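You operate a simulated robot arm through the tools that you are given. There is no shell and no other tool. Be economical: measure what you need, move in short steps, check, and stop when the job is done.

You run a simulated robot arm. Do the job below in one go: nothing can be reset, and whatever is moved stays where it is left.

Task
Check the purple sensor at +5 on the block: GOOD pad if within one degree, else FAULT pad.
Fine: wait for its reading; switch the block off again.
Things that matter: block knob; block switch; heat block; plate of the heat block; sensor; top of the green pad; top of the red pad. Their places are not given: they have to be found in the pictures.

The check looks at the end state, three seconds after you hand in, the way a careful person would. Anything else that was tipped, shoved, dropped, spilled or broken makes it a failure.

Robot
A 7-joint arm with a two-finger parallel gripper, fixed in place. Base frame: the origin is at the foot of the arm, x ahead of it, y to its left, z up; the work surface is at about z = 0. Readings come in mm, degrees, newtons and seconds.
With the tool pointing down near the work surface it reaches from about 220 to 580 mm from the base axis. Its first joint turns from -66.0 to 66.0 degrees. Payload 2.5 kg.
Tool frame: the origin (TCP) lies between the finger pads and is the grasp point; the fingertips stand 23 mm ahead of it; z points along the fingers, y is the line along which they close. Largest opening 94 mm; finger width 38, thickness 10; the body of the gripper, 54 by 96 mm, starts 39 mm behind the TCP.
Orientation is told as [roll, pitch, yaw] about the base's x, y, z axes, in that order, counted from this pose: with the fingers straight down and closing along the base's y, the tool's x points along the base's -x, its y along +y and its z along -z.

Tools
- The arm moves only by the tool servo_tool. Its argument "steps" is text: rows parted by semicolons, each of 7 numbers parted by spaces: the shift along the base's x, y, z in units of 100 mm (1.0 is 100 mm), then the turn, a rotation vector about the base's x, y, z in units of 45 degrees (1.0 is 45 degrees), then the finger opening in m, from 0 to 0.094. In form: dx dy dz rx ry rz grip; .... A call has 1 to 10 rows; each row is the pose to reach, as a shift and turn from the pose commanded when the call began. A call with a number of a shift or a turn outside -1 to 1 is refused whole. A row lasts 0.2 s, in which the tool goes at most 50 mm and 8.6 degrees; a call with a longer step from one row to the next is refused whole, and so is a gripper value outside its range. Where a pose cannot be reached the arm comes as near as it can. A force on the tool above 40 N (or 10 N above the force at the start of the call, whichever is more), or a blocked arm, ends the call early, and 0.2 s more pass. Each finger travels about 108 mm/s and halts on what it meets, pressing with about 26 N; the grip force reading is that of the motor and also rises with nothing between the fingers. The clock runs only during rows and for 0.2 s after the last one: add rows that repeat a pose to give the fingers time. The reply holds the time, the measured pose of the TCP, the force on the tool along the base axes, the opening and the grip force, in the units named above and with some noise, with the torque about the TCP (base axes, N m) and any sound that the robot's microphone picked up.
- Cameras (640 x 400 px; columns grow to the right, rows downward): "scene" is fixed at [129.1, -415.4, 543.5]; the picture's right is [0.74, -0.67, 0.00], its down [-0.39, -0.43, -0.81] and it looks along [0.55, 0.60, -0.58] (base axes); focal length 356 px, centre (320, 200). "wrist" rides on the gripper at [86, 16, -74] in the tool frame; the picture's right is [-0.18, 0.98, 0.00], its down [-0.58, -0.11, -0.81] and it looks along [-0.79, -0.15, 0.59] (tool axes); focal length 243 px, centre (320, 200).
- get_image(camera): a new picture of that camera. The clock stands still meanwhile.
- probe_pixels(camera, pixels): there is no depth. For up to 12 entries [column, row, z] of the newest picture of that camera ("zoom" is the newest enlarged one), the place [x, y] in the base frame at which the ray of that pixel passes the height z, good to about 2 mm. The clock stands still meanwhile.
- close_up(camera, box): a new picture of the part [left, top, right, bottom] of that camera's present view, enlarged. The clock stands still meanwhile.
- job_done(): hands the job in; it is judged then, once.

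Keep the steps short. Do not move on a guess: measure, check each grasp and each placing, and mend mistakes. In all there are 80 turns and 38 pictures (those below and enlarged ones count). Leave the gripper open and the arm clear of the work at the hand-in unless told otherwise, and finish with a single line.

The tools are called after "Emit:" as a command line: name --argument value ..., lists and objects as JSON in quotes. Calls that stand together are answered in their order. servo_tool: Moves the arm, as the interface text tells. Its arguments: {"type":"object","properties":{"steps":{"type":"string"}},"required":["steps"]} The other tools are called the same way: get_image (camera) takes a picture; probe_pixels (camera, pixels) gives the place at which the rays of pixels pass given heights; close_up (camera, box) takes an enlarged picture of a part of a camera's view; job_done () hands the job in.

At the start:

```text
t: 0.0
position: [442.5, -122.9, 302.4]
tcp_rot: [0.1, 0.0, 0.0]
contact_force: [0.0, -0.2, -0.5]
torque: [-0.01, 0.0, -0.02]
grip_width: 94.3
grip_force: 0.1
```

scene: 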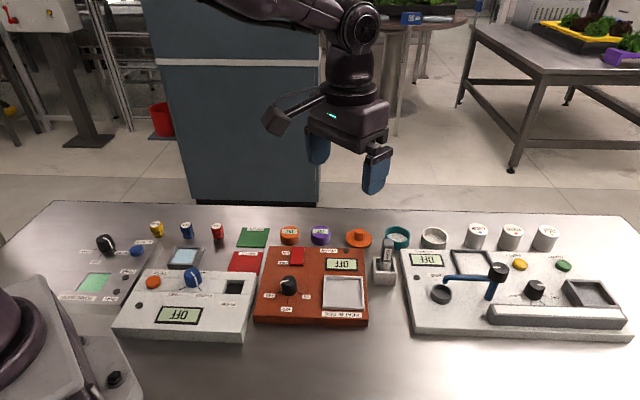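
wrist: 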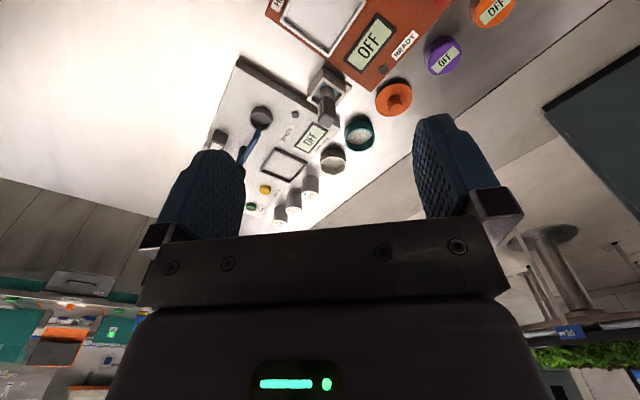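

I see the orange heat block near (310,285) and the purple sensor near (320,235). I'll take enlarged views to read labels.

Emit:
close_up --camera "scene" --box '[225, 215, 405, 330]'

```text
3.48 times, centred on (315, 272) of scene
```

zoom: 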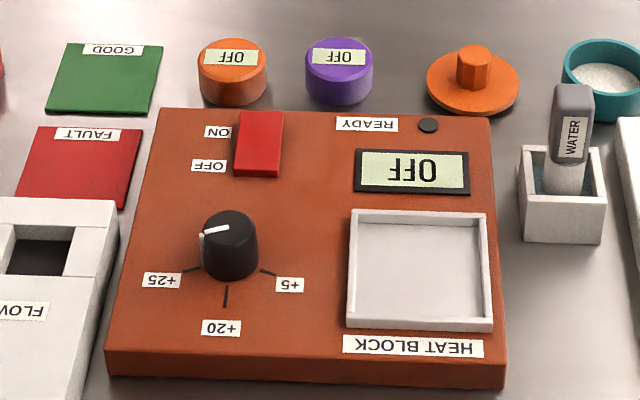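

I'll probe the main points: block corners, knob, switch, plate, sensor and pads.

Emit:
probe_pixels --camera "zoom" --pixels '[[105, 380, 0], [505, 388, 0], [108, 360, 20], [507, 366, 20], [160, 110, 20], [490, 118, 20], [230, 275, 20], [228, 220, 45], [258, 115, 30], [258, 172, 30], [340, 55, 30], [340, 100, 0]]'

Emit:
probe_pixels --camera "zoom" --pixels '[[350, 325, 25], [492, 330, 25], [486, 212, 25], [352, 212, 25], [185, 270, 20], [227, 297, 20], [270, 272, 20], [105, 80, 5], [80, 168, 5], [373, 70, 15], [307, 70, 15], [428, 125, 20]]'

Emit:
close_up --camera "scene" --box '[260, 240, 340, 290]'

```text
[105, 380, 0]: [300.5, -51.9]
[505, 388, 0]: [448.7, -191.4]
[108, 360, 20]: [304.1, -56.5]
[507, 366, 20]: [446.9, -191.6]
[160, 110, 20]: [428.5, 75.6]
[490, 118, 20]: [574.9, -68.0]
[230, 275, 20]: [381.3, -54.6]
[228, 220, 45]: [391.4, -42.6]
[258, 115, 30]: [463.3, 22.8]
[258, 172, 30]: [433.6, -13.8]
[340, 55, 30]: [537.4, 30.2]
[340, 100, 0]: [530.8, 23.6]
```

```text
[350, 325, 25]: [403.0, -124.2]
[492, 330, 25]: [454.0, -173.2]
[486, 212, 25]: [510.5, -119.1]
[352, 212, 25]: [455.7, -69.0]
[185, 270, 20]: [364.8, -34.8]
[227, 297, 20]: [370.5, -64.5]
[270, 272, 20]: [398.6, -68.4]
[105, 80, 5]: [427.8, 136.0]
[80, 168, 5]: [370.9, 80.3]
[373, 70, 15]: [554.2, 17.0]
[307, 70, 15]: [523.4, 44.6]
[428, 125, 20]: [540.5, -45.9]
```

```text
8.00 times, centred on (300, 265) of scene
```

zoom: 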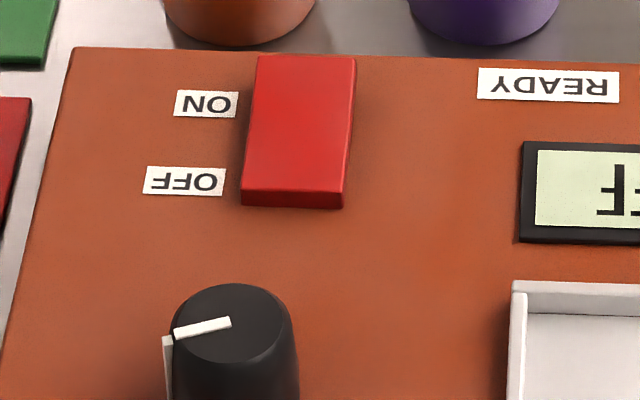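

Block top is about z=20. The knob centre is about (388,-46), and its pointer is at about 155°, which is +25. The +5 tick is at about 295°, so the knob needs about +140°. I'll move above the knob, start turning to yaw -70, and then look.

Emit:
servo_tool --steps "-0.09 0.13 -0.16 0 0 -0.17 0.06; -0.18 0.26 -0.33 0 0 -0.34 0.06; -0.27 0.39 -0.5 0 0 -0.51 0.06; -0.36 0.52 -0.66 0 0 -0.68 0.06; -0.45 0.65 -0.83 0 0 -0.85 0.06; -0.545 0.77 -1 0 0 -1 0.06; -0.545 0.77 -1 0 0 -1 0.06"

Emit:
servo_tool --steps "0 0 -0.2 0 0 -0.185 0.06; 0 0 -0.5 0 0 -0.37 0.06; 0 0 -0.8 0 0 -0.555 0.06; 0 0 -0.8 0 0 -0.555 0.06"

Emit:
get_image --camera "wrist"

Emit:
get_image --camera "scene"

```text
t: 1.6
position: [388.5, -45.3, 201.6]
tcp_rot: [0.0, -0.1, -45.1]
contact_force: [0.2, 0.3, -0.1]
torque: [-0.02, 0.03, -0.02]
grip_width: 60.0
grip_force: 0.0
```

```text
t: 2.6
position: [388.0, -46.2, 122.4]
tcp_rot: [0.0, -0.1, -70.0]
contact_force: [-1.2, 0.3, 0.6]
torque: [-0.03, 0.03, 0.03]
grip_width: 60.0
grip_force: 0.0
```

```text
33 pictures are left
```

wrist: 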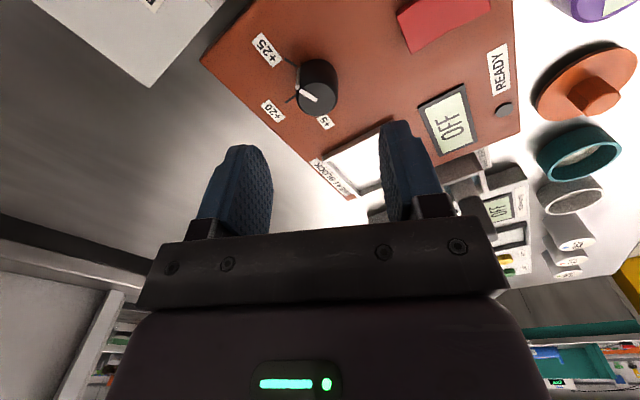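

```text
32 pictures are left
```

scene: 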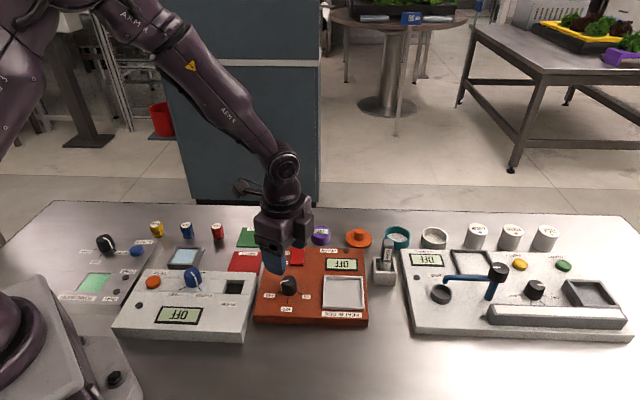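

The knob is visible in the wrist view near (316,88). I'll enlarge it to read the pointer and refine the centre.

Emit:
close_up --camera "wrist" --box '[230, 20, 390, 120]'

```text
4.00 times, centred on (310, 70) of wrist
```

zoom: 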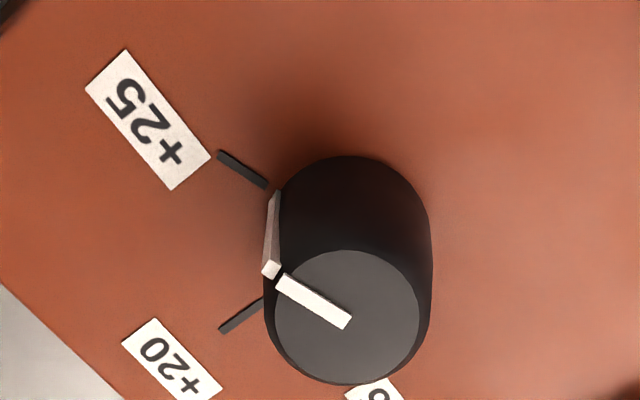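

The pointer is parallel to the +25 tick, as I thought. I'll probe the knob.

Emit:
probe_pixels --camera "zoom" --pixels '[[347, 318, 40], [347, 318, 45], [347, 318, 50], [275, 318, 45], [420, 318, 45], [218, 152, 20], [266, 186, 20], [220, 331, 20], [262, 300, 20], [350, 158, 20]]'

```text
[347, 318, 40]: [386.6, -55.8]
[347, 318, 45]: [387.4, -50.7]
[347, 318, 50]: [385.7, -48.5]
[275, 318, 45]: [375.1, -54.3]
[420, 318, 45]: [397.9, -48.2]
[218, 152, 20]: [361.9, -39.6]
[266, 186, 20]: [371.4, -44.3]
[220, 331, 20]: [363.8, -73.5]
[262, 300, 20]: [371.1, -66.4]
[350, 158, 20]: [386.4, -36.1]
```

Combining both views, the knob centre is about (386.3,-49.5), its top is at z≈47, and its diameter is about 24. I'll descend to TCP z≈49 and then close.

Emit:
servo_tool --steps "-0.018 -0.033 -0.25 0 0 0 0.06; -0.018 -0.033 -0.5 0 0 0 0.05; -0.018 -0.033 -0.65 0 0 0 0.05; -0.018 -0.033 -0.73 0 0 0 0.05; -0.018 -0.033 -0.73 0 0 0 0.05"

Emit:
servo_tool --steps "0 0 0 0 0 0 0.02; 0 0 0 0 0 0 0.02; 0 0 0 0 0 0 0.02"

Emit:
get_image --camera "wrist"

```text
t: 3.8
position: [386.1, -48.2, 49.6]
tcp_rot: [0.0, 0.0, -69.9]
contact_force: [0.5, 0.9, 0.6]
torque: [0.03, -0.02, 0.02]
grip_width: 50.2
grip_force: 0.0
```

```text
t: 4.6
position: [387.9, -49.1, 49.0]
tcp_rot: [0.1, -0.1, -69.9]
contact_force: [7.7, 0.4, -10.5]
torque: [0.07, -0.14, 0.08]
grip_width: 29.1
grip_force: 45.2
```

```text
30 pictures are left
```

wrist: 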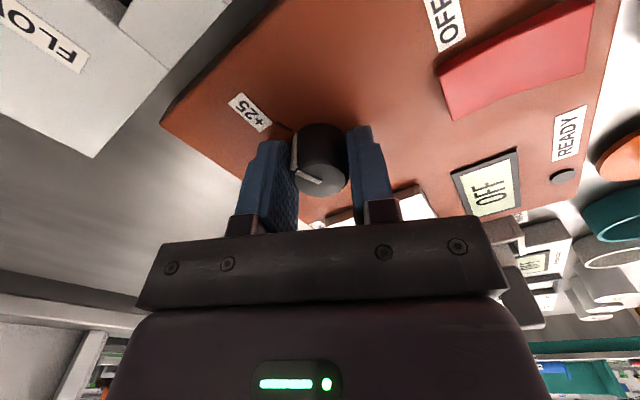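

The knob is gripped at 29 mm. A small sideways force shows the centre is about 2 mm toward +x, so I'll compensate and turn the first 40° counter-clockwise.

Emit:
servo_tool --steps "0.018 0 0 0 0 0 0.02; 0.018 0 0 0 0 0.178 0.02; 0.018 0 0 0 0 0.356 0.02; 0.018 0 0 0 0 0.533 0.02; 0.018 0 0 0 0 0.711 0.02; 0.018 0 0 0 0 0.889 0.02; 0.018 0 0 0 0 0.889 0.02"

Emit:
close_up --camera "scene" --box '[250, 240, 350, 302]'

```text
t: 6.2
position: [386.3, -47.9, 47.0]
tcp_rot: [-0.2, 0.3, -29.8]
contact_force: [-24.4, 0.5, 27.9]
torque: [0.08, 0.68, 0.02]
grip_width: 29.1
grip_force: 44.4
```

```text
6.40 times, centred on (300, 271) of scene
```

zoom: 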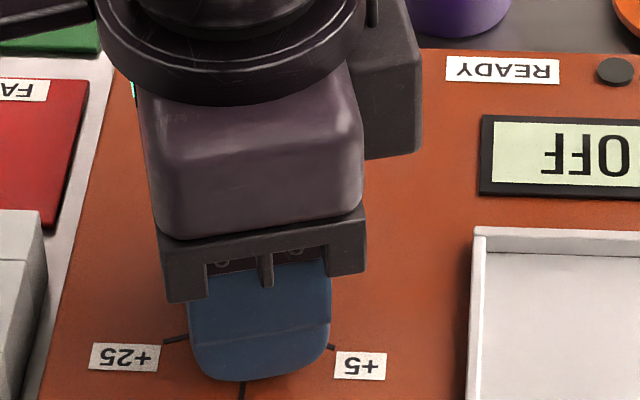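

The compensation was too much (-24 N in x), so I'll go back by 1.4 mm and read the forces.

Emit:
servo_tool --steps "-0.014 0 0 0 0 0 0.02; -0.014 0 0 0 0 0 0.02"

```text
t: 6.8
position: [386.2, -47.7, 47.9]
tcp_rot: [0.0, 0.0, -30.0]
contact_force: [-5.0, -2.2, 8.8]
torque: [0.55, 1.27, -0.03]
grip_width: 29.4
grip_force: 45.3
```

Forces are small now. I'll turn another 40°.

Emit:
servo_tool --steps "0 0 0 0 0 0.178 0.02; 0 0 0 0 0 0.356 0.02; 0 0 0 0 0 0.533 0.02; 0 0 0 0 0 0.711 0.02; 0 0 0 0 0 0.889 0.02; 0 0 0 0 0 0.889 0.02"

Emit:
get_image --camera "wrist"

```text
t: 8.2
position: [386.6, -47.8, 48.6]
tcp_rot: [-0.1, -0.1, 10.2]
contact_force: [6.3, -0.2, -27.5]
torque: [-0.02, 0.09, -0.01]
grip_width: 28.9
grip_force: 44.8
```

```text
28 pictures are left
```

wrist: 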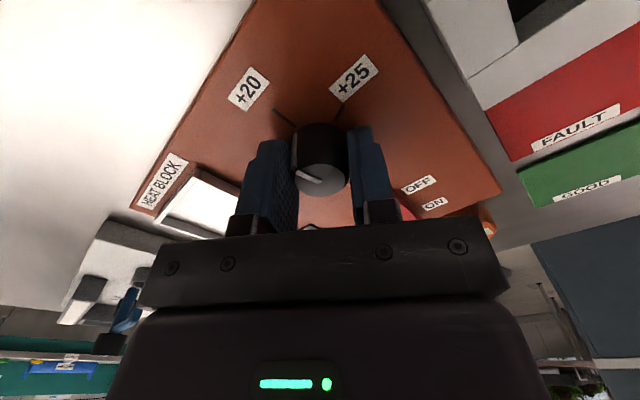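

The pointer has kept its place relative to the gripper, so the knob is turning. I'll turn another 40°.

Emit:
servo_tool --steps "0 0 0 0 0 0.178 0.02; 0 0 0 0 0 0.356 0.02; 0 0 0 0 0 0.533 0.02; 0 0 0 0 0 0.711 0.02; 0 0 0 0 0 0.889 0.02; 0 0 0 0 0 0.889 0.02"

Emit:
servo_tool --steps "0 0 0 0 0 0.15 0.02; 0 0 0 0 0 0.3 0.02; 0 0 0 0 0 0.444 0.02; 0 0 0 0 0 0.444 0.02"

Emit:
get_image --camera "wrist"

```text
t: 9.6
position: [386.6, -48.2, 48.6]
tcp_rot: [-0.1, 0.0, 50.2]
contact_force: [3.3, -2.2, -21.5]
torque: [-0.2, 0.0, 0.02]
grip_width: 28.7
grip_force: 45.0
```

```text
t: 10.6
position: [387.0, -47.9, 49.3]
tcp_rot: [0.0, 0.0, 70.2]
contact_force: [1.3, 0.8, -20.3]
torque: [-0.15, 0.0, 0.0]
grip_width: 28.9
grip_force: 45.5
```

```text
27 pictures are left
```

wrist: 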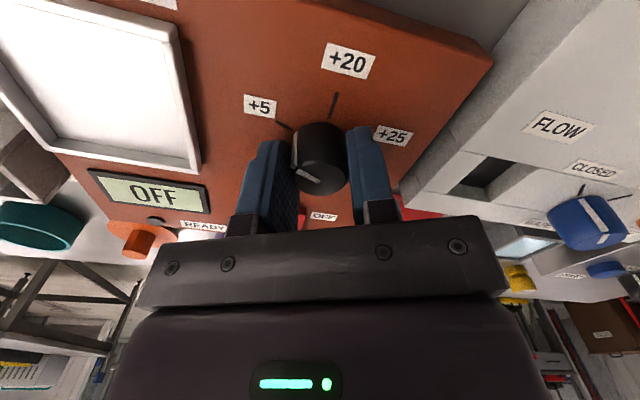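

The knob appears to point at +5. I'll open and rise 100 mm, then check it.

Emit:
servo_tool --steps "0 0 0 0 0 0 0.05; 0 0 0 0 0 0 0.05; 0 0 0.3 0 0 0 0.05; 0 0 0.6 0 0 0 0.05; 0 0 1 0 0 0 0.05; 0 0 1 0 0 0 0.05"

Emit:
close_up --camera "scene" --box '[225, 215, 385, 315]'

Emit:
get_image --camera "wrist"

```text
t: 12.0
position: [388.1, -48.6, 150.5]
tcp_rot: [-0.1, 0.1, 70.1]
contact_force: [-0.3, -0.2, 0.6]
torque: [-0.01, -0.02, 0.03]
grip_width: 50.0
grip_force: 0.1
```

```text
4.00 times, centred on (305, 265) of scene
```

zoom: 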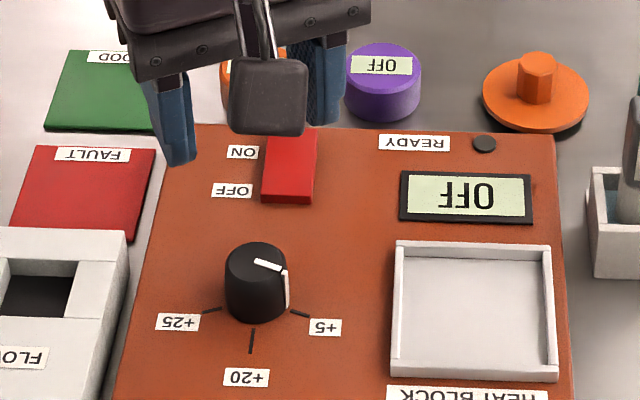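

```text
25 pictures are left
```

wrist: 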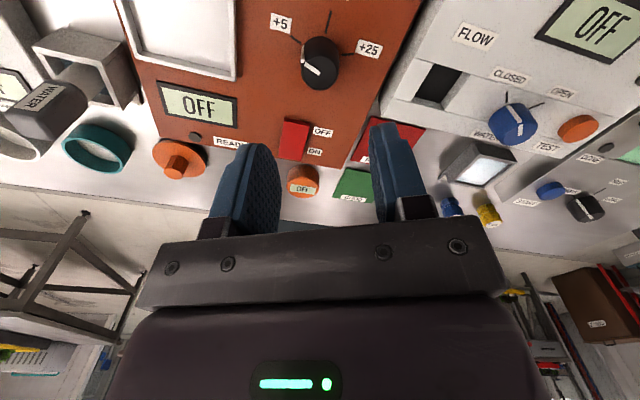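

The pointer is at +5. Next comes the sensor: I'll swing to above about (541,34) with yaw -44, so the fingers close front and back of it.

Emit:
servo_tool --steps "0.1 0.05 0.1 0 0 -0.17 0.07; 0.2 0.1 0.1 0 0 -0.34 0.07; 0.3 0.15 0.1 0 0 -0.51 0.07; 0.4 0.2 0.1 0 0 -0.68 0.07; 0.5 0.27 0.1 0 0 -0.85 0.07; 0.5 0.27 0.1 0 0 -0.85 0.07"

Emit:
servo_tool --steps "0.1 0.05 0 0 0 -0.17 0.07; 0.2 0.1 0 0 0 -0.34 0.07; 0.3 0.15 0 0 0 -0.51 0.07; 0.4 0.2 0 0 0 -0.68 0.07; 0.5 0.27 0 0 0 -0.85 0.07; 0.5 0.27 0 0 0 -0.85 0.07"

Emit:
servo_tool --steps "0.1 0.05 -0.1 0 0 -0.17 0.065; 0.2 0.1 -0.2 0 0 -0.34 0.065; 0.3 0.15 -0.3 0 0 -0.51 0.065; 0.4 0.2 -0.4 0 0 -0.68 0.065; 0.53 0.28 -0.5 0 0 -0.827 0.065; 0.53 0.28 -0.5 0 0 -0.827 0.065"

Emit:
get_image --camera "wrist"

Emit:
close_up --camera "scene" --box '[240, 180, 400, 280]'

```text
t: 13.4
position: [438.4, -22.8, 160.3]
tcp_rot: [0.0, -0.1, 31.7]
contact_force: [-1.0, -0.5, -1.1]
torque: [0.0, -0.01, 0.0]
grip_width: 69.8
grip_force: 0.0
```

```text
t: 14.8
position: [488.0, 6.3, 158.2]
tcp_rot: [0.1, 0.0, -6.5]
contact_force: [-0.5, -0.2, -0.1]
torque: [0.0, -0.01, -0.01]
grip_width: 70.0
grip_force: 0.0
```

```text
t: 16.2
position: [540.5, 32.9, 108.7]
tcp_rot: [0.0, 0.1, -43.6]
contact_force: [-0.2, -0.1, 0.7]
torque: [-0.03, -0.01, -0.01]
grip_width: 64.8
grip_force: 0.0
```

```text
24 pictures are left
```

wrist: 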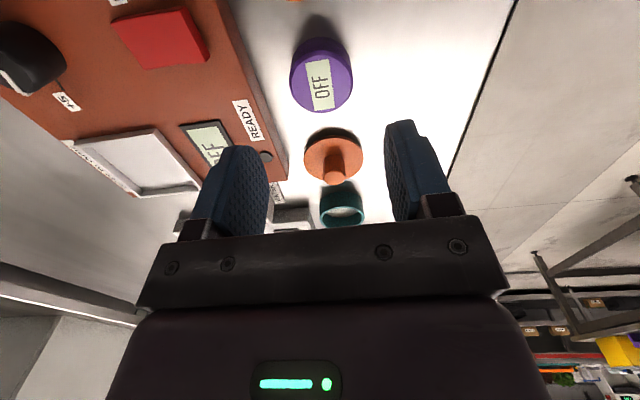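

```text
4.00 times, centred on (320, 230) of scene
```

zoom: 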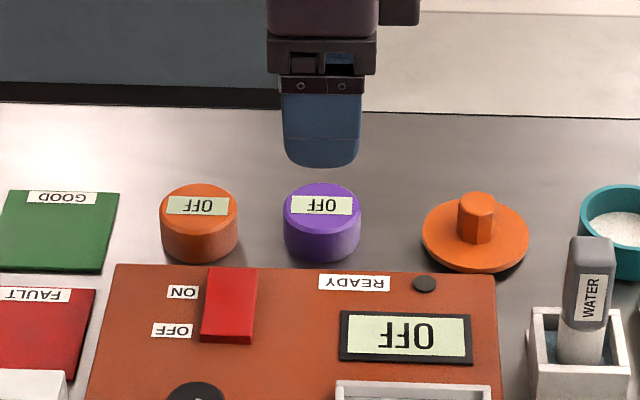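

The sensor's top centre is at about (320,84) in the wrist view and (322,209) in the scene zoom. I'll probe both at several heights to triangulate.

Emit:
probe_pixels --camera "wrist" --pixels '[[320, 82, 20], [320, 82, 25], [320, 82, 30], [290, 80, 25], [352, 80, 25]]'

Emit:
probe_pixels --camera "zoom" --pixels '[[322, 209, 20], [322, 209, 25], [322, 209, 30], [284, 210, 25], [361, 210, 25], [322, 262, 0]]'

```text
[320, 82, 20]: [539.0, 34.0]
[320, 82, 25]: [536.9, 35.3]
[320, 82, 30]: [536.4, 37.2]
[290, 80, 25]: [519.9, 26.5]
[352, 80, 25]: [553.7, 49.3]
```

```text
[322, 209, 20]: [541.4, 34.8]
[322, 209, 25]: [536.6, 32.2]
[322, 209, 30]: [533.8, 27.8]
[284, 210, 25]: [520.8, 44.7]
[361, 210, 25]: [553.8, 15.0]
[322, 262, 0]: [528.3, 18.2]
```

The sensor centre is about (540,34), its top is at z≈22, and it is about 42 wide. I'll descend to TCP z=33 (tips at 10), so the tips stay above the plate rim later, and then grip.

Emit:
servo_tool --steps "0 0.01 -0.3 0 0 0 0.065; 0 0.01 -0.55 0 0 0 0.065; 0 0.01 -0.7 0 0 0 0.065; 0 0.01 -0.755 0 0 0 0.065; 0 0.01 -0.755 0 0 0 0.065; 0 0.01 -0.755 0 0 0 0.03; 0 0.01 -0.755 0 0 0 0.03; 0 0.01 -0.755 0 0 0 0.03"

Emit:
servo_tool --steps "0 0 0.2 0 0 0 0.03; 0 0 0.5 0 0 0 0.03; 0 0 0.7 0 0 0 0.03; 0 0 0.7 0 0 0 0.03"

Emit:
get_image --camera "wrist"

```text
t: 18.0
position: [541.0, 33.9, 33.8]
tcp_rot: [0.0, 0.1, -43.6]
contact_force: [0.9, -0.3, -0.1]
torque: [0.03, 0.01, 0.01]
grip_width: 42.4
grip_force: 26.6
```

```text
t: 19.0
position: [541.5, 34.1, 104.6]
tcp_rot: [0.0, 0.1, -43.6]
contact_force: [-0.6, 0.3, -0.7]
torque: [0.04, -0.01, 0.0]
grip_width: 42.6
grip_force: 26.2
```

```text
22 pictures are left
```

wrist: 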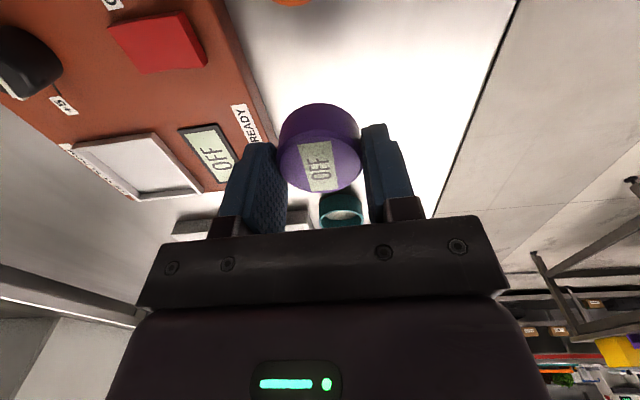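

I hold the sensor. I'll cross-check the plate's rim corners from this wrist view.

Emit:
probe_pixels --camera "wrist" --pixels '[[72, 149, 25], [155, 133, 25], [201, 187, 25], [138, 199, 25]]'

```text
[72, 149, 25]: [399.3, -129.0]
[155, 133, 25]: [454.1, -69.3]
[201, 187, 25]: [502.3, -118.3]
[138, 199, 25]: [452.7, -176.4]
```

Both views put the plate centre at about (454.5,-121.5). I'll carry the sensor over it in two moves.

Emit:
servo_tool --steps "-0.15 -0.25 0 0 0 0 0.03; -0.29 -0.52 0 0 0 0 0.03; -0.44 -0.78 0 0 0 0 0.03; -0.44 -0.78 0 0 0 0 0.03"

Emit:
servo_tool --steps "-0.15 -0.25 0 0 0 0 0.03; -0.29 -0.52 0 0 0 0 0.03; -0.43 -0.776 0 0 0 0 0.03; -0.43 -0.776 -0.1 0 0 0 0.03; -0.43 -0.776 -0.2 0 0 0 0.03; -0.43 -0.776 -0.2 0 0 0 0.03"

Emit:
close_up --camera "scene" --box '[270, 230, 430, 330]'

Emit:
get_image --camera "wrist"

```text
t: 20.0
position: [495.4, -43.3, 104.3]
tcp_rot: [0.0, -0.1, -43.6]
contact_force: [-0.4, -0.5, 0.3]
torque: [0.0, -0.01, 0.01]
grip_width: 42.3
grip_force: 25.8
```

```text
t: 21.4
position: [453.4, -122.2, 82.9]
tcp_rot: [-0.1, 0.0, -43.4]
contact_force: [0.4, 0.5, -0.3]
torque: [0.01, 0.03, 0.01]
grip_width: 42.1
grip_force: 25.7
```

```text
4.00 times, centred on (350, 280) of scene
```

zoom: 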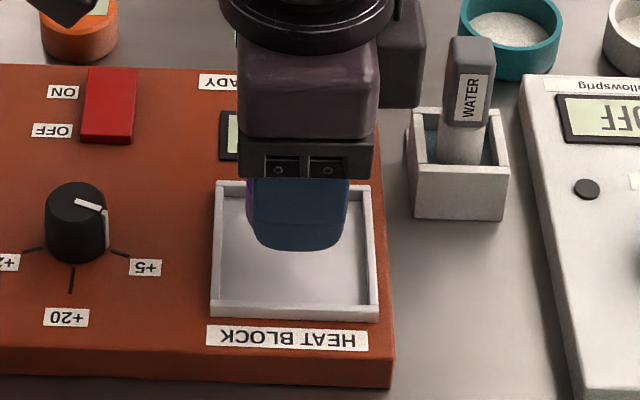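

```text
20 pictures are left
```

wrist: 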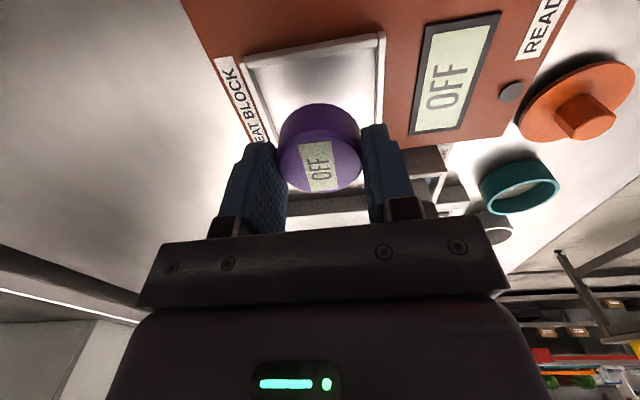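

Last check of the rim corners from this closer view.

Emit:
probe_pixels --camera "wrist" --pixels '[[244, 62, 25], [384, 33, 25], [379, 125, 25]]'

Emit:
probe_pixels --camera "zoom" --pixels '[[214, 183, 25], [372, 186, 25], [378, 310, 25], [211, 306, 25], [220, 300, 22], [300, 305, 22]]'

```text
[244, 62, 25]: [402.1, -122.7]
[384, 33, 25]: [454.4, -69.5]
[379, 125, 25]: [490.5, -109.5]
```

```text
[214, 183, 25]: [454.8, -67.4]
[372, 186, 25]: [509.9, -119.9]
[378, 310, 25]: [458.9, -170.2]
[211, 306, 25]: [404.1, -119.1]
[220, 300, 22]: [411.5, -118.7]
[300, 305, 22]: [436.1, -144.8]
```

The plate centre is about (456.5,-119.5). I'll shift (+2.5,+2.5) and lower until contact.

Emit:
servo_tool --steps "0.025 0.025 -0.1 0 0 0 0.03; 0.025 0.025 -0.2 0 0 0 0.03; 0.025 0.025 -0.25 0 0 0 0.03; 0.025 0.025 -0.25 0 0 0 0.03"

Emit:
servo_tool --steps "0 0 -0.015 0 0 0 0.03; 0 0 -0.015 0 0 0 0.03"

Emit:
servo_tool --steps "0 0 -0.015 0 0 0 0.03; 0 0 -0.015 0 0 0 0.03"

```text
t: 22.4
position: [455.3, -119.6, 57.4]
tcp_rot: [0.0, 0.0, -43.6]
contact_force: [0.3, -0.4, 0.1]
torque: [0.02, 0.02, 0.01]
grip_width: 42.3
grip_force: 26.3
```

```text
t: 23.0
position: [455.1, -119.3, 56.4]
tcp_rot: [0.0, 0.0, -43.6]
contact_force: [0.3, -0.7, 0.4]
torque: [0.0, 0.0, 0.02]
grip_width: 42.3
grip_force: 26.0
```

```text
t: 23.6
position: [454.8, -119.6, 55.1]
tcp_rot: [0.1, 0.0, -43.6]
contact_force: [-1.3, 0.3, 3.1]
torque: [-0.04, 0.01, 0.0]
grip_width: 42.2
grip_force: 26.0
```

It touched at about z=55 (3 N). I'll open, rise and look.

Emit:
servo_tool --steps "0 0 0 0 0 0 0.062; 0 0 0 0 0 0 0.062; 0 0 0.3 0 0 0 0.062; 0 0 0.6 0 0 0 0.062; 0 0 1 0 0 0 0.03; 0 0 1 0 0 0 0.0"

Emit:
close_up --camera "scene" --box '[270, 230, 430, 330]'

```text
t: 25.0
position: [455.2, -117.6, 154.8]
tcp_rot: [-0.1, 0.1, -43.6]
contact_force: [-0.3, -0.1, 0.1]
torque: [0.02, 0.01, -0.02]
grip_width: 0.4
grip_force: 25.7
```

```text
4.00 times, centred on (350, 280) of scene
```

zoom: 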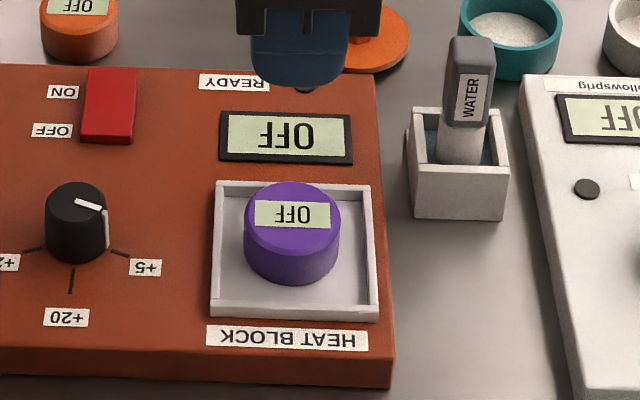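

The sensor sits on the plate. With fingers closed, I'll go above the switch and measure it in the wrist view.

Emit:
servo_tool --steps "0.01 0.4 0 0 0 0 0; 0.02 0.8 0 0 0 0 0; 0.02 1.0 0 0 0 0 0; 0.02 1.0 0 0 0 0 0"

Emit:
servo_tool --steps "0.02 0.33 0 0 0 0 0; 0.02 0.33 -0.3 0 0 0 0; 0.02 0.33 -0.45 0 0 0 0; 0.02 0.33 -0.45 0 0 0 0"

Emit:
get_image --camera "wrist"

Emit:
close_up --camera "scene" --box '[240, 200, 368, 280]'

```text
t: 26.0
position: [457.2, -18.6, 155.6]
tcp_rot: [0.1, 0.0, -43.6]
contact_force: [-0.4, -0.2, 0.3]
torque: [0.01, 0.02, 0.02]
grip_width: 0.0
grip_force: 26.1
```

```text
t: 27.0
position: [458.4, 14.4, 110.2]
tcp_rot: [0.0, 0.0, -43.7]
contact_force: [-0.8, 0.4, 0.0]
torque: [-0.01, -0.01, 0.01]
grip_width: 0.0
grip_force: 25.6
```

```text
18 pictures are left
```

wrist: 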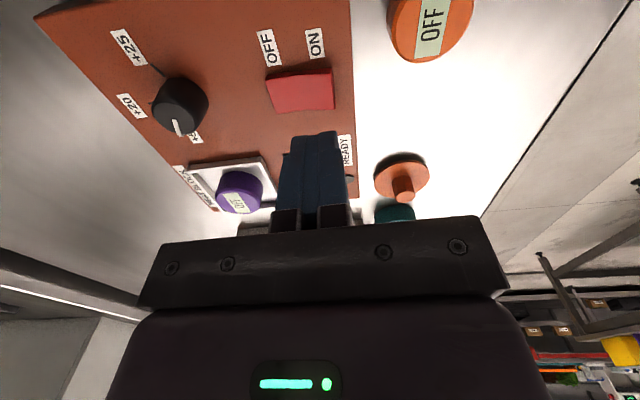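

```text
5.00 times, centred on (304, 240) of scene
```

zoom: 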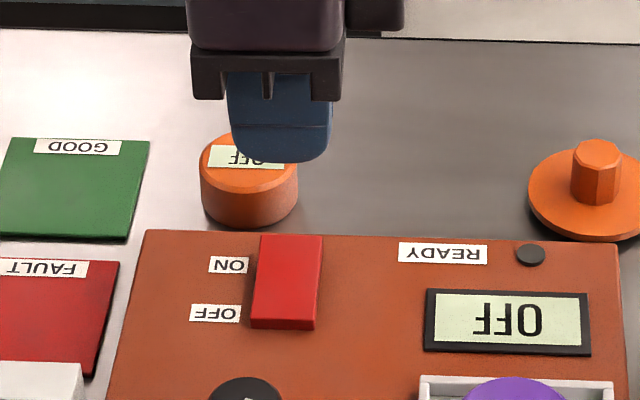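

I'll probe the rocker's corners in both views.

Emit:
probe_pixels --camera "wrist" --pixels '[[267, 75, 25], [331, 69, 25], [335, 108, 25], [276, 112, 25], [331, 69, 30], [335, 108, 30], [326, 88, 27]]'

Emit:
probe_pixels --camera "zoom" --pixels '[[260, 234, 25], [323, 236, 25], [313, 320, 25], [252, 318, 25], [260, 234, 30], [323, 236, 30]]'

```text
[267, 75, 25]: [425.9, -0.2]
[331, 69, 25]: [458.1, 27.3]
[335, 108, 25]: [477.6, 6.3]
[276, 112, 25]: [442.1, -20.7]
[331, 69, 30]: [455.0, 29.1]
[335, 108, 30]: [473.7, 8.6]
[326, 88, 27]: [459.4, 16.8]
```

```text
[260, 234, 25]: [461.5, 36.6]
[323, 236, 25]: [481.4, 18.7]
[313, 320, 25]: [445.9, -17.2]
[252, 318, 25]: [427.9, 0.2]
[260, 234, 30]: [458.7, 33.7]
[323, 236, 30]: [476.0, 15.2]
```

The ON end is raised (about z 33 against 26 at the OFF end), so it is a rocker. I'll press near (459,17), going down slowly.

Emit:
servo_tool --steps "0.01 0.025 -0.3 0 0 0 0; 0.01 0.025 -0.48 0 0 0 0; 0.01 0.025 -0.53 0 0 0 0; 0.01 0.025 -0.57 0 0 0 0; 0.01 0.025 -0.6 0 0 0 0; 0.01 0.025 -0.62 0 0 0 0"

Emit:
close_up --camera "scene" --box '[256, 220, 400, 310]'

```text
t: 28.3
position: [461.4, 17.5, 54.4]
tcp_rot: [0.0, 0.1, -43.6]
contact_force: [-2.4, -0.4, 7.8]
torque: [0.01, 0.17, -0.01]
grip_width: 0.0
grip_force: 26.0
stopped in row 6: the force on the tool passed its limit at 47 N (the readings are from after the stop); the commanded pose is now the measured one
```

```text
4.44 times, centred on (328, 265) of scene
```

zoom: 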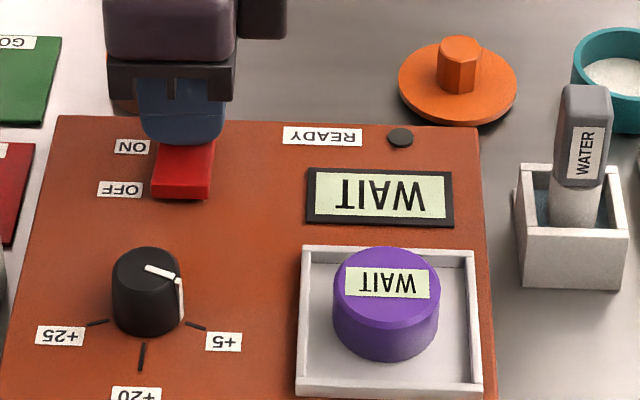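

It's on: both displays show WAIT. I'll rise and wait.

Emit:
servo_tool --steps "0 0 0.2 0 0 0 0; 0 0 0.5 0 0 0 0; 0 0 0.8 0 0 0 0; 0 0 0.8 0 0 0 0; 0 0 0.8 0 0 0 0; 0 0 0.8 0 0 0 0; 0 0 0.8 0 0 0 0; 0 0 0.8 0 0 0 0; 0 0 0.8 0 0 0 0; 0 0 0.8 0 0 0 0"

Emit:
servo_tool --steps "0 0 0 0 0 0 0; 0 0 0 0 0 0 0; 0 0 0 0 0 0 0; 0 0 0 0 0 0 0; 0 0 0 0 0 0 0; 0 0 0 0 0 0 0; 0 0 0 0 0 0 0; 0 0 0 0 0 0 0; 0 0 0 0 0 0 0; 0 0 0 0 0 0 0"

Emit:
servo_tool --steps "0 0 0 0 0 0 0; 0 0 0 0 0 0 0; 0 0 0 0 0 0 0; 0 0 0 0 0 0 0; 0 0 0 0 0 0 0; 0 0 0 0 0 0 0; 0 0 0 0 0 0 0; 0 0 0 0 0 0 0; 0 0 0 0 0 0 0; 0 0 0 0 0 0 0"

Emit:
close_up --camera "scene" --box '[256, 220, 400, 310]'

```text
t: 30.5
position: [460.0, 15.3, 133.3]
tcp_rot: [0.0, 0.1, -43.6]
contact_force: [-0.3, -0.8, 0.7]
torque: [0.0, 0.01, 0.02]
grip_width: 0.0
grip_force: 26.0
```

```text
t: 32.7
position: [460.1, 16.0, 133.0]
tcp_rot: [0.0, 0.1, -43.6]
contact_force: [-1.0, 0.3, -0.3]
torque: [0.04, 0.01, 0.0]
grip_width: 0.0
grip_force: 25.9
```

```text
t: 34.9
position: [460.0, 14.6, 134.2]
tcp_rot: [0.0, 0.1, -43.6]
contact_force: [-0.6, -0.3, -0.5]
torque: [0.0, 0.01, 0.01]
grip_width: 0.0
grip_force: 25.8
```

```text
4.44 times, centred on (328, 265) of scene
```

zoom: 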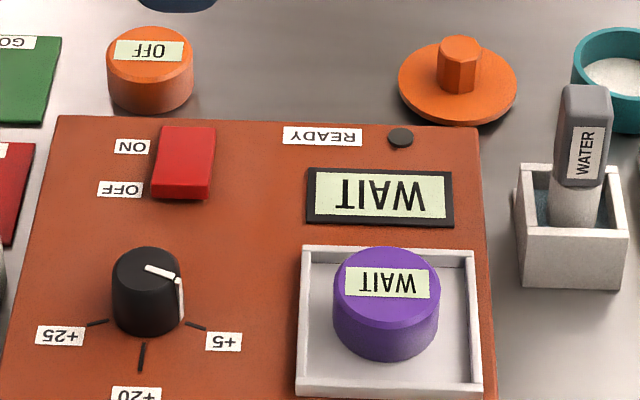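

Still WAIT, and the READY lamp is dark. I'll wait longer.

Emit:
servo_tool --steps "0 0 0 0 0 0 0; 0 0 0 0 0 0 0; 0 0 0 0 0 0 0; 0 0 0 0 0 0 0; 0 0 0 0 0 0 0; 0 0 0 0 0 0 0; 0 0 0 0 0 0 0; 0 0 0 0 0 0 0; 0 0 0 0 0 0 0; 0 0 0 0 0 0 0"

Emit:
servo_tool --steps "0 0 0 0 0 0 0; 0 0 0 0 0 0 0; 0 0 0 0 0 0 0; 0 0 0 0 0 0 0; 0 0 0 0 0 0 0; 0 0 0 0 0 0 0; 0 0 0 0 0 0 0; 0 0 0 0 0 0 0; 0 0 0 0 0 0 0; 0 0 0 0 0 0 0"

Emit:
servo_tool --steps "0 0 0 0 0 0 0; 0 0 0 0 0 0 0; 0 0 0 0 0 0 0; 0 0 0 0 0 0 0; 0 0 0 0 0 0 0; 0 0 0 0 0 0 0; 0 0 0 0 0 0 0; 0 0 0 0 0 0 0; 0 0 0 0 0 0 0; 0 0 0 0 0 0 0"

Emit:
close_up --camera "scene" --box '[256, 220, 400, 310]'

```text
t: 37.1
position: [460.9, 15.1, 133.9]
tcp_rot: [0.1, 0.0, -43.6]
contact_force: [-0.2, -0.2, 0.3]
torque: [-0.01, 0.01, 0.0]
grip_width: 0.2
grip_force: 25.8
```

```text
t: 39.3
position: [459.6, 15.3, 133.7]
tcp_rot: [-0.1, 0.1, -43.6]
contact_force: [0.0, 0.2, 0.0]
torque: [0.02, -0.02, -0.03]
grip_width: 0.3
grip_force: 26.1
```

```text
t: 41.5
position: [460.2, 15.6, 134.0]
tcp_rot: [0.0, 0.1, -43.7]
contact_force: [0.0, -0.6, -0.3]
torque: [0.01, 0.03, 0.02]
grip_width: 0.0
grip_force: 25.8
```

```text
4.44 times, centred on (328, 265) of scene
```

zoom: 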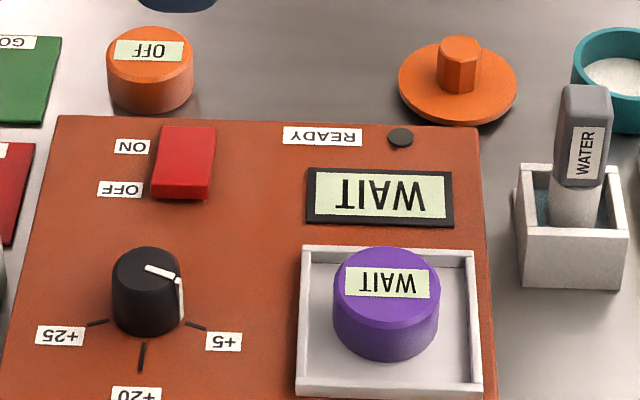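

Still WAIT after about 13 s. I'll wait more.

Emit:
servo_tool --steps "0 0 0 0 0 0 0; 0 0 0 0 0 0 0; 0 0 0 0 0 0 0; 0 0 0 0 0 0 0; 0 0 0 0 0 0 0; 0 0 0 0 0 0 0; 0 0 0 0 0 0 0; 0 0 0 0 0 0 0; 0 0 0 0 0 0 0; 0 0 0 0 0 0 0"

Emit:
servo_tool --steps "0 0 0 0 0 0 0; 0 0 0 0 0 0 0; 0 0 0 0 0 0 0; 0 0 0 0 0 0 0; 0 0 0 0 0 0 0; 0 0 0 0 0 0 0; 0 0 0 0 0 0 0; 0 0 0 0 0 0 0; 0 0 0 0 0 0 0; 0 0 0 0 0 0 0"

Emit:
servo_tool --steps "0 0 0 0 0 0 0; 0 0 0 0 0 0 0; 0 0 0 0 0 0 0; 0 0 0 0 0 0 0; 0 0 0 0 0 0 0; 0 0 0 0 0 0 0; 0 0 0 0 0 0 0; 0 0 0 0 0 0 0; 0 0 0 0 0 0 0; 0 0 0 0 0 0 0"

Emit:
servo_tool --steps "0 0 0 0 0 0 0; 0 0 0 0 0 0 0; 0 0 0 0 0 0 0; 0 0 0 0 0 0 0; 0 0 0 0 0 0 0; 0 0 0 0 0 0 0; 0 0 0 0 0 0 0; 0 0 0 0 0 0 0; 0 0 0 0 0 0 0; 0 0 0 0 0 0 0"

Emit:
close_up --camera "scene" --box '[256, 220, 400, 310]'

```text
t: 43.7
position: [460.7, 15.4, 133.2]
tcp_rot: [0.0, 0.1, -43.6]
contact_force: [0.7, -0.4, 0.0]
torque: [-0.01, -0.02, 0.01]
grip_width: 0.0
grip_force: 26.0
```

```text
t: 45.9
position: [459.7, 16.1, 133.2]
tcp_rot: [0.0, 0.1, -43.6]
contact_force: [0.4, -0.9, -0.1]
torque: [0.0, -0.01, -0.02]
grip_width: 0.0
grip_force: 26.2
```

```text
t: 48.1
position: [459.9, 14.7, 132.9]
tcp_rot: [0.0, -0.1, -43.6]
contact_force: [0.1, 0.4, -0.8]
torque: [-0.01, -0.01, 0.05]
grip_width: 0.0
grip_force: 26.3
```

```text
t: 50.3
position: [461.1, 15.2, 132.7]
tcp_rot: [0.1, 0.0, -43.6]
contact_force: [-0.1, -0.5, -0.2]
torque: [0.0, 0.01, 0.02]
grip_width: 0.1
grip_force: 26.2
```

```text
4.44 times, centred on (328, 265) of scene
```

zoom: 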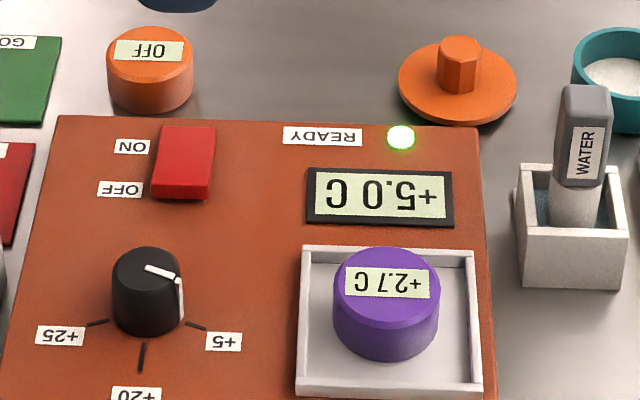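

READY is lit and the block shows +5.0. The sensor seems to read +2.7, so I'll wait 2 s and enlarge it to be sure it has settled.

Emit:
servo_tool --steps "0 0 0 0 0 0 0; 0 0 0 0 0 0 0; 0 0 0 0 0 0 0; 0 0 0 0 0 0 0; 0 0 0 0 0 0 0; 0 0 0 0 0 0 0; 0 0 0 0 0 0 0; 0 0 0 0 0 0 0; 0 0 0 0 0 0 0; 0 0 0 0 0 0 0"

Emit:
close_up --camera "scene" --box '[319, 250, 367, 280]'

```text
t: 52.5
position: [459.2, 15.6, 132.6]
tcp_rot: [0.1, 0.1, -43.6]
contact_force: [-1.2, 0.2, 0.2]
torque: [0.02, 0.01, -0.01]
grip_width: 0.1
grip_force: 25.9
```

```text
13.33 times, centred on (343, 265) of scene
```

zoom: 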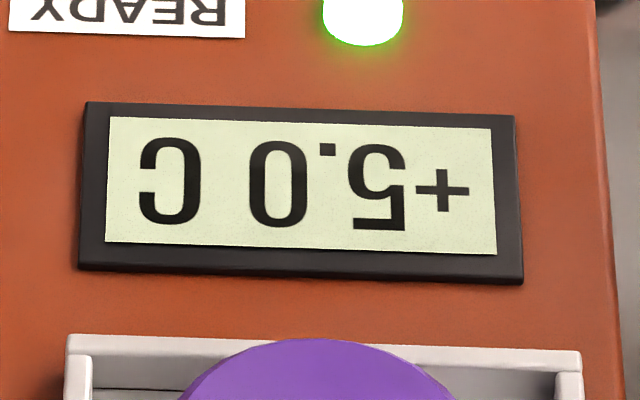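

Emit:
close_up --camera "scene" --box '[325, 270, 365, 295]'

```text
16.00 times, centred on (345, 282) of scene
```

zoom: 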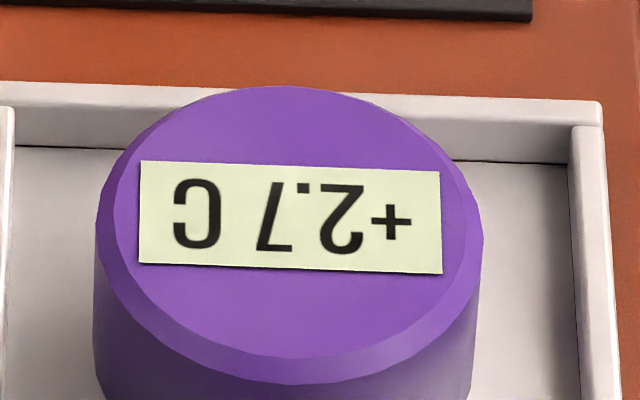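

The sensor reads +2.7 against +5.0, so it is out by 2.3 degrees and goes on the FAULT (red) pad. First I'll press the OFF end of the rocker near (440,-4).

Emit:
servo_tool --steps "-0.2 -0.195 -0.2 0 0 0 0; -0.2 -0.195 -0.5 0 0 0 0; -0.2 -0.195 -0.68 0 0 0 0; -0.2 -0.195 -0.74 0 0 0 0; -0.2 -0.195 -0.78 0 0 0 0; -0.2 -0.195 -0.81 0 0 0 0; -0.2 -0.195 -0.83 0 0 0 0; -0.2 -0.195 -0.85 0 0 0 0"

Emit:
servo_tool --steps "0 0 0.2 0 0 0 0; 0 0 0.5 0 0 0 0; 0 0 0.9 0 0 0 0; 0 0 0.9 0 0 0 0"

Emit:
close_up --camera "scene" --box '[225, 215, 385, 315]'

```text
t: 54.0
position: [440.4, -3.0, 53.3]
tcp_rot: [-0.1, 0.2, -43.6]
contact_force: [-4.4, -0.6, 6.5]
torque: [-0.02, -0.06, -0.03]
grip_width: 0.0
grip_force: 26.0
stopped in row 7: the force on the tool passed its limit at 48 N (the readings are from after the stop); the commanded pose is now the measured one
```

```text
t: 55.0
position: [441.2, -2.1, 143.7]
tcp_rot: [0.0, 0.3, -43.6]
contact_force: [-0.7, 0.6, 1.0]
torque: [-0.01, -0.04, 0.03]
grip_width: 0.1
grip_force: 26.2
```

```text
4.00 times, centred on (305, 265) of scene
```

zoom: 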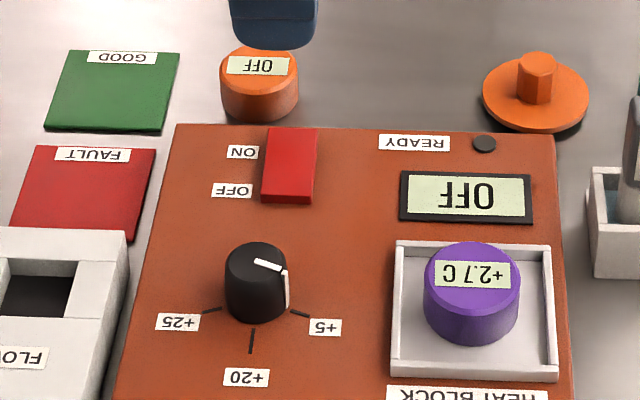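

The block is off and the sensor still shows +2.7. I'll probe the red pad's corners, including its edge at the white device.

Emit:
probe_pixels --camera "zoom" --pixels '[[40, 146, 4], [157, 150, 4], [135, 232, 4], [10, 226, 4], [65, 52, 4], [181, 54, 4], [166, 130, 4], [44, 126, 4], [174, 125, 20], [126, 233, 20]]'

```text
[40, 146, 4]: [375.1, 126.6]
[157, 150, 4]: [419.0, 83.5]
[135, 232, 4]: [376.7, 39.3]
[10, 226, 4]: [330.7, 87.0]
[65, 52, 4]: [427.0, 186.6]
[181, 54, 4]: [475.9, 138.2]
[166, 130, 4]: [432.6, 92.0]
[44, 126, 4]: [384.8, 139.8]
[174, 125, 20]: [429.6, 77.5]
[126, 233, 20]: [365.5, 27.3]
```

The red pad centre is about (375.5,84), with the white device edge about 47 mm in front of it. Now I'll go back over the sensor.

Emit:
servo_tool --steps "0.05 -0.4 0 0 0 0 0.03; 0.1 -0.8 0 0 0 0 0.062; 0.1 -0.8 0 0 0 0 0.062"

Emit:
servo_tool --steps "0.045 -0.38 0 0 0 0 0.062; 0.045 -0.38 -0.3 0 0 0 0.062; 0.045 -0.38 -0.3 0 0 0 0.062"

Emit:
get_image --camera "wrist"

```text
t: 55.9
position: [450.0, -86.3, 144.8]
tcp_rot: [-0.1, 0.3, -43.7]
contact_force: [-0.7, 0.8, 0.8]
torque: [0.01, -0.02, 0.01]
grip_width: 62.3
grip_force: 0.0
```

```text
t: 56.6
position: [453.4, -121.8, 113.0]
tcp_rot: [0.0, 0.2, -43.6]
contact_force: [-0.4, 0.1, 0.2]
torque: [0.02, -0.03, -0.06]
grip_width: 62.1
grip_force: 0.0
```

```text
9 pictures are left
```

wrist: 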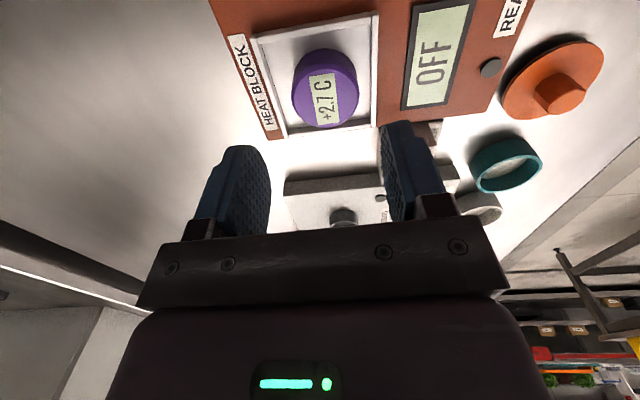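

The wrist view also reads +2.7. I'll descend to z=55 at the release position and grip.

Emit:
servo_tool --steps "0.012 0.018 -0.25 0 0 0 0.062; 0.012 0.018 -0.45 0 0 0 0.062; 0.012 0.018 -0.57 0 0 0 0.062; 0.012 0.018 -0.57 0 0 0 0.062; 0.012 0.018 -0.57 0 0 0 0.03; 0.012 0.018 -0.57 0 0 0 0.03; 0.012 0.018 -0.57 0 0 0 0.03"

Emit:
servo_tool --steps "0 0 0.2 0 0 0 0.03; 0 0 0.5 0 0 0 0.03; 0 0 0.7 0 0 0 0.03; 0 0 0.7 0 0 0 0.03"

```text
t: 58.2
position: [455.2, -119.6, 55.8]
tcp_rot: [0.0, 0.1, -43.6]
contact_force: [0.3, -0.5, 0.3]
torque: [-0.03, 0.0, 0.0]
grip_width: 42.6
grip_force: 25.9
```

```text
t: 59.2
position: [456.6, -119.4, 126.8]
tcp_rot: [-0.1, 0.2, -43.6]
contact_force: [-0.1, -0.9, 0.3]
torque: [0.05, -0.01, -0.01]
grip_width: 42.5
grip_force: 25.5
```

Held (42.5 mm). I'll carry it to above the red pad at (375.5,84).

Emit:
servo_tool --steps "-0.13 0.33 0 0 0 0 0.03; -0.27 0.66 0 0 0 0 0.03; -0.4 1 0 0 0 0 0.03; -0.4 1 0 0 0 0 0.03"

Emit:
servo_tool --steps "-0.13 0.33 0 0 0 0 0.03; -0.27 0.66 0 0 0 0 0.03; -0.4 1 0 0 0 0 0.03; -0.4 1 -0.2 0 0 0 0.03; -0.4 1 -0.5 0 0 0 0.03; -0.4 1 -0.5 0 0 0 0.03"

Emit:
get_image --camera "wrist"

Emit:
close_up --camera "scene" --box '[190, 205, 318, 285]'

```text
t: 60.2
position: [415.0, -18.5, 127.8]
tcp_rot: [0.0, 0.2, -43.7]
contact_force: [-0.4, 0.4, -1.2]
torque: [0.01, -0.03, 0.04]
grip_width: 42.4
grip_force: 25.7
```

```text
t: 61.6
position: [377.9, 79.6, 75.9]
tcp_rot: [-0.1, 0.2, -43.6]
contact_force: [0.5, -0.5, -0.3]
torque: [0.02, 0.0, -0.03]
grip_width: 42.4
grip_force: 26.0
```

```text
8 pictures are left
```

wrist: 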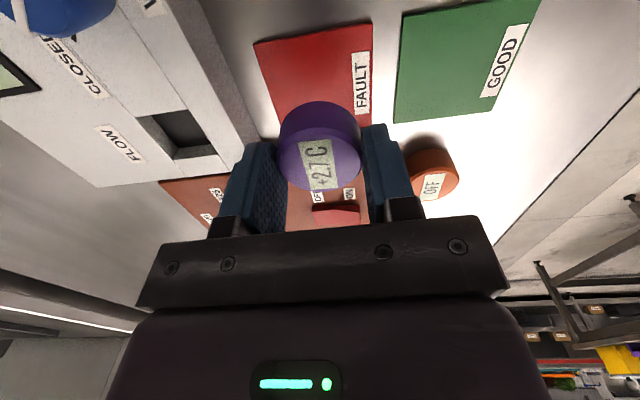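

```text
5.00 times, centred on (254, 245) of scene
```

zoom: 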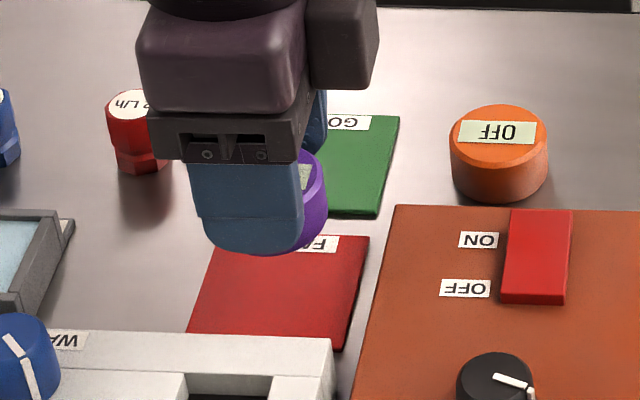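

I'll probe the red pad's far corners and edges in the wrist view, and the white device's edge too.

Emit:
probe_pixels --camera "wrist" --pixels '[[254, 43, 4], [372, 23, 4], [372, 122, 4], [271, 122, 4], [258, 135, 25], [197, 3, 25]]'

Emit:
probe_pixels --camera "zoom" --pixels '[[370, 237, 4], [344, 343, 4], [187, 330, 4], [332, 338, 25]]'

```text
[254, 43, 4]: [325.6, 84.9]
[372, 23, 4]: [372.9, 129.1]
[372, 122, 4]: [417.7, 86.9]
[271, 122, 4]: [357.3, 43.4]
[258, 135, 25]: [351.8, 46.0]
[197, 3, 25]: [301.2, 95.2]
```

```text
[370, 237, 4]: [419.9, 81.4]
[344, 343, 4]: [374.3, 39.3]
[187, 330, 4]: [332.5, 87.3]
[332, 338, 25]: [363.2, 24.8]
```

The pad centre is about (374,84), and the device edge is about 42 mm ahead. I'll set down at about (376.5,86), which leaves more clearance, and lower to just above the pad first.

Emit:
servo_tool --steps "-0.012 0.063 -0.1 0 0 0 0.03; -0.012 0.063 -0.25 0 0 0 0.03; -0.012 0.063 -0.35 0 0 0 0.03; -0.012 0.063 -0.35 0 0 0 0.03"

Emit:
servo_tool --steps "0 0 -0.015 0 0 0 0.03; 0 0 -0.015 0 0 0 0.03"

```text
t: 62.6
position: [376.0, 86.8, 41.5]
tcp_rot: [-0.1, 0.2, -43.7]
contact_force: [-0.2, 0.3, -0.6]
torque: [-0.04, 0.02, 0.0]
grip_width: 42.4
grip_force: 26.3
```

```text
t: 63.2
position: [375.8, 87.0, 39.4]
tcp_rot: [-0.1, 0.2, -43.6]
contact_force: [-0.5, 0.3, -0.5]
torque: [0.04, 0.02, 0.02]
grip_width: 42.5
grip_force: 25.8
```

No contact yet, so I'll continue in 1.5 mm steps.

Emit:
servo_tool --steps "0 0 -0.015 0 0 0 0.03; 0 0 -0.015 0 0 0 0.03"

Emit:
servo_tool --steps "0 0 -0.01 0 0 0 0.03; 0 0 -0.01 0 0 0 0.03"

```text
t: 63.9
position: [375.7, 87.7, 38.5]
tcp_rot: [0.0, 0.2, -43.6]
contact_force: [-0.3, 0.8, -0.5]
torque: [0.04, 0.01, 0.01]
grip_width: 42.4
grip_force: 26.2
```

```text
t: 64.5
position: [375.4, 86.9, 37.0]
tcp_rot: [-0.1, 0.2, -43.7]
contact_force: [0.2, 0.9, 0.8]
torque: [-0.04, 0.0, -0.01]
grip_width: 42.3
grip_force: 26.1
```

Emit:
servo_tool --steps "0 0 -0.01 0 0 0 0.03; 0 0 -0.01 0 0 0 0.03"

```text
t: 65.0
position: [376.0, 88.5, 36.3]
tcp_rot: [0.0, 0.1, -43.6]
contact_force: [-4.0, -1.4, 11.9]
torque: [-0.08, 0.15, 0.02]
grip_width: 42.4
grip_force: 25.7
```

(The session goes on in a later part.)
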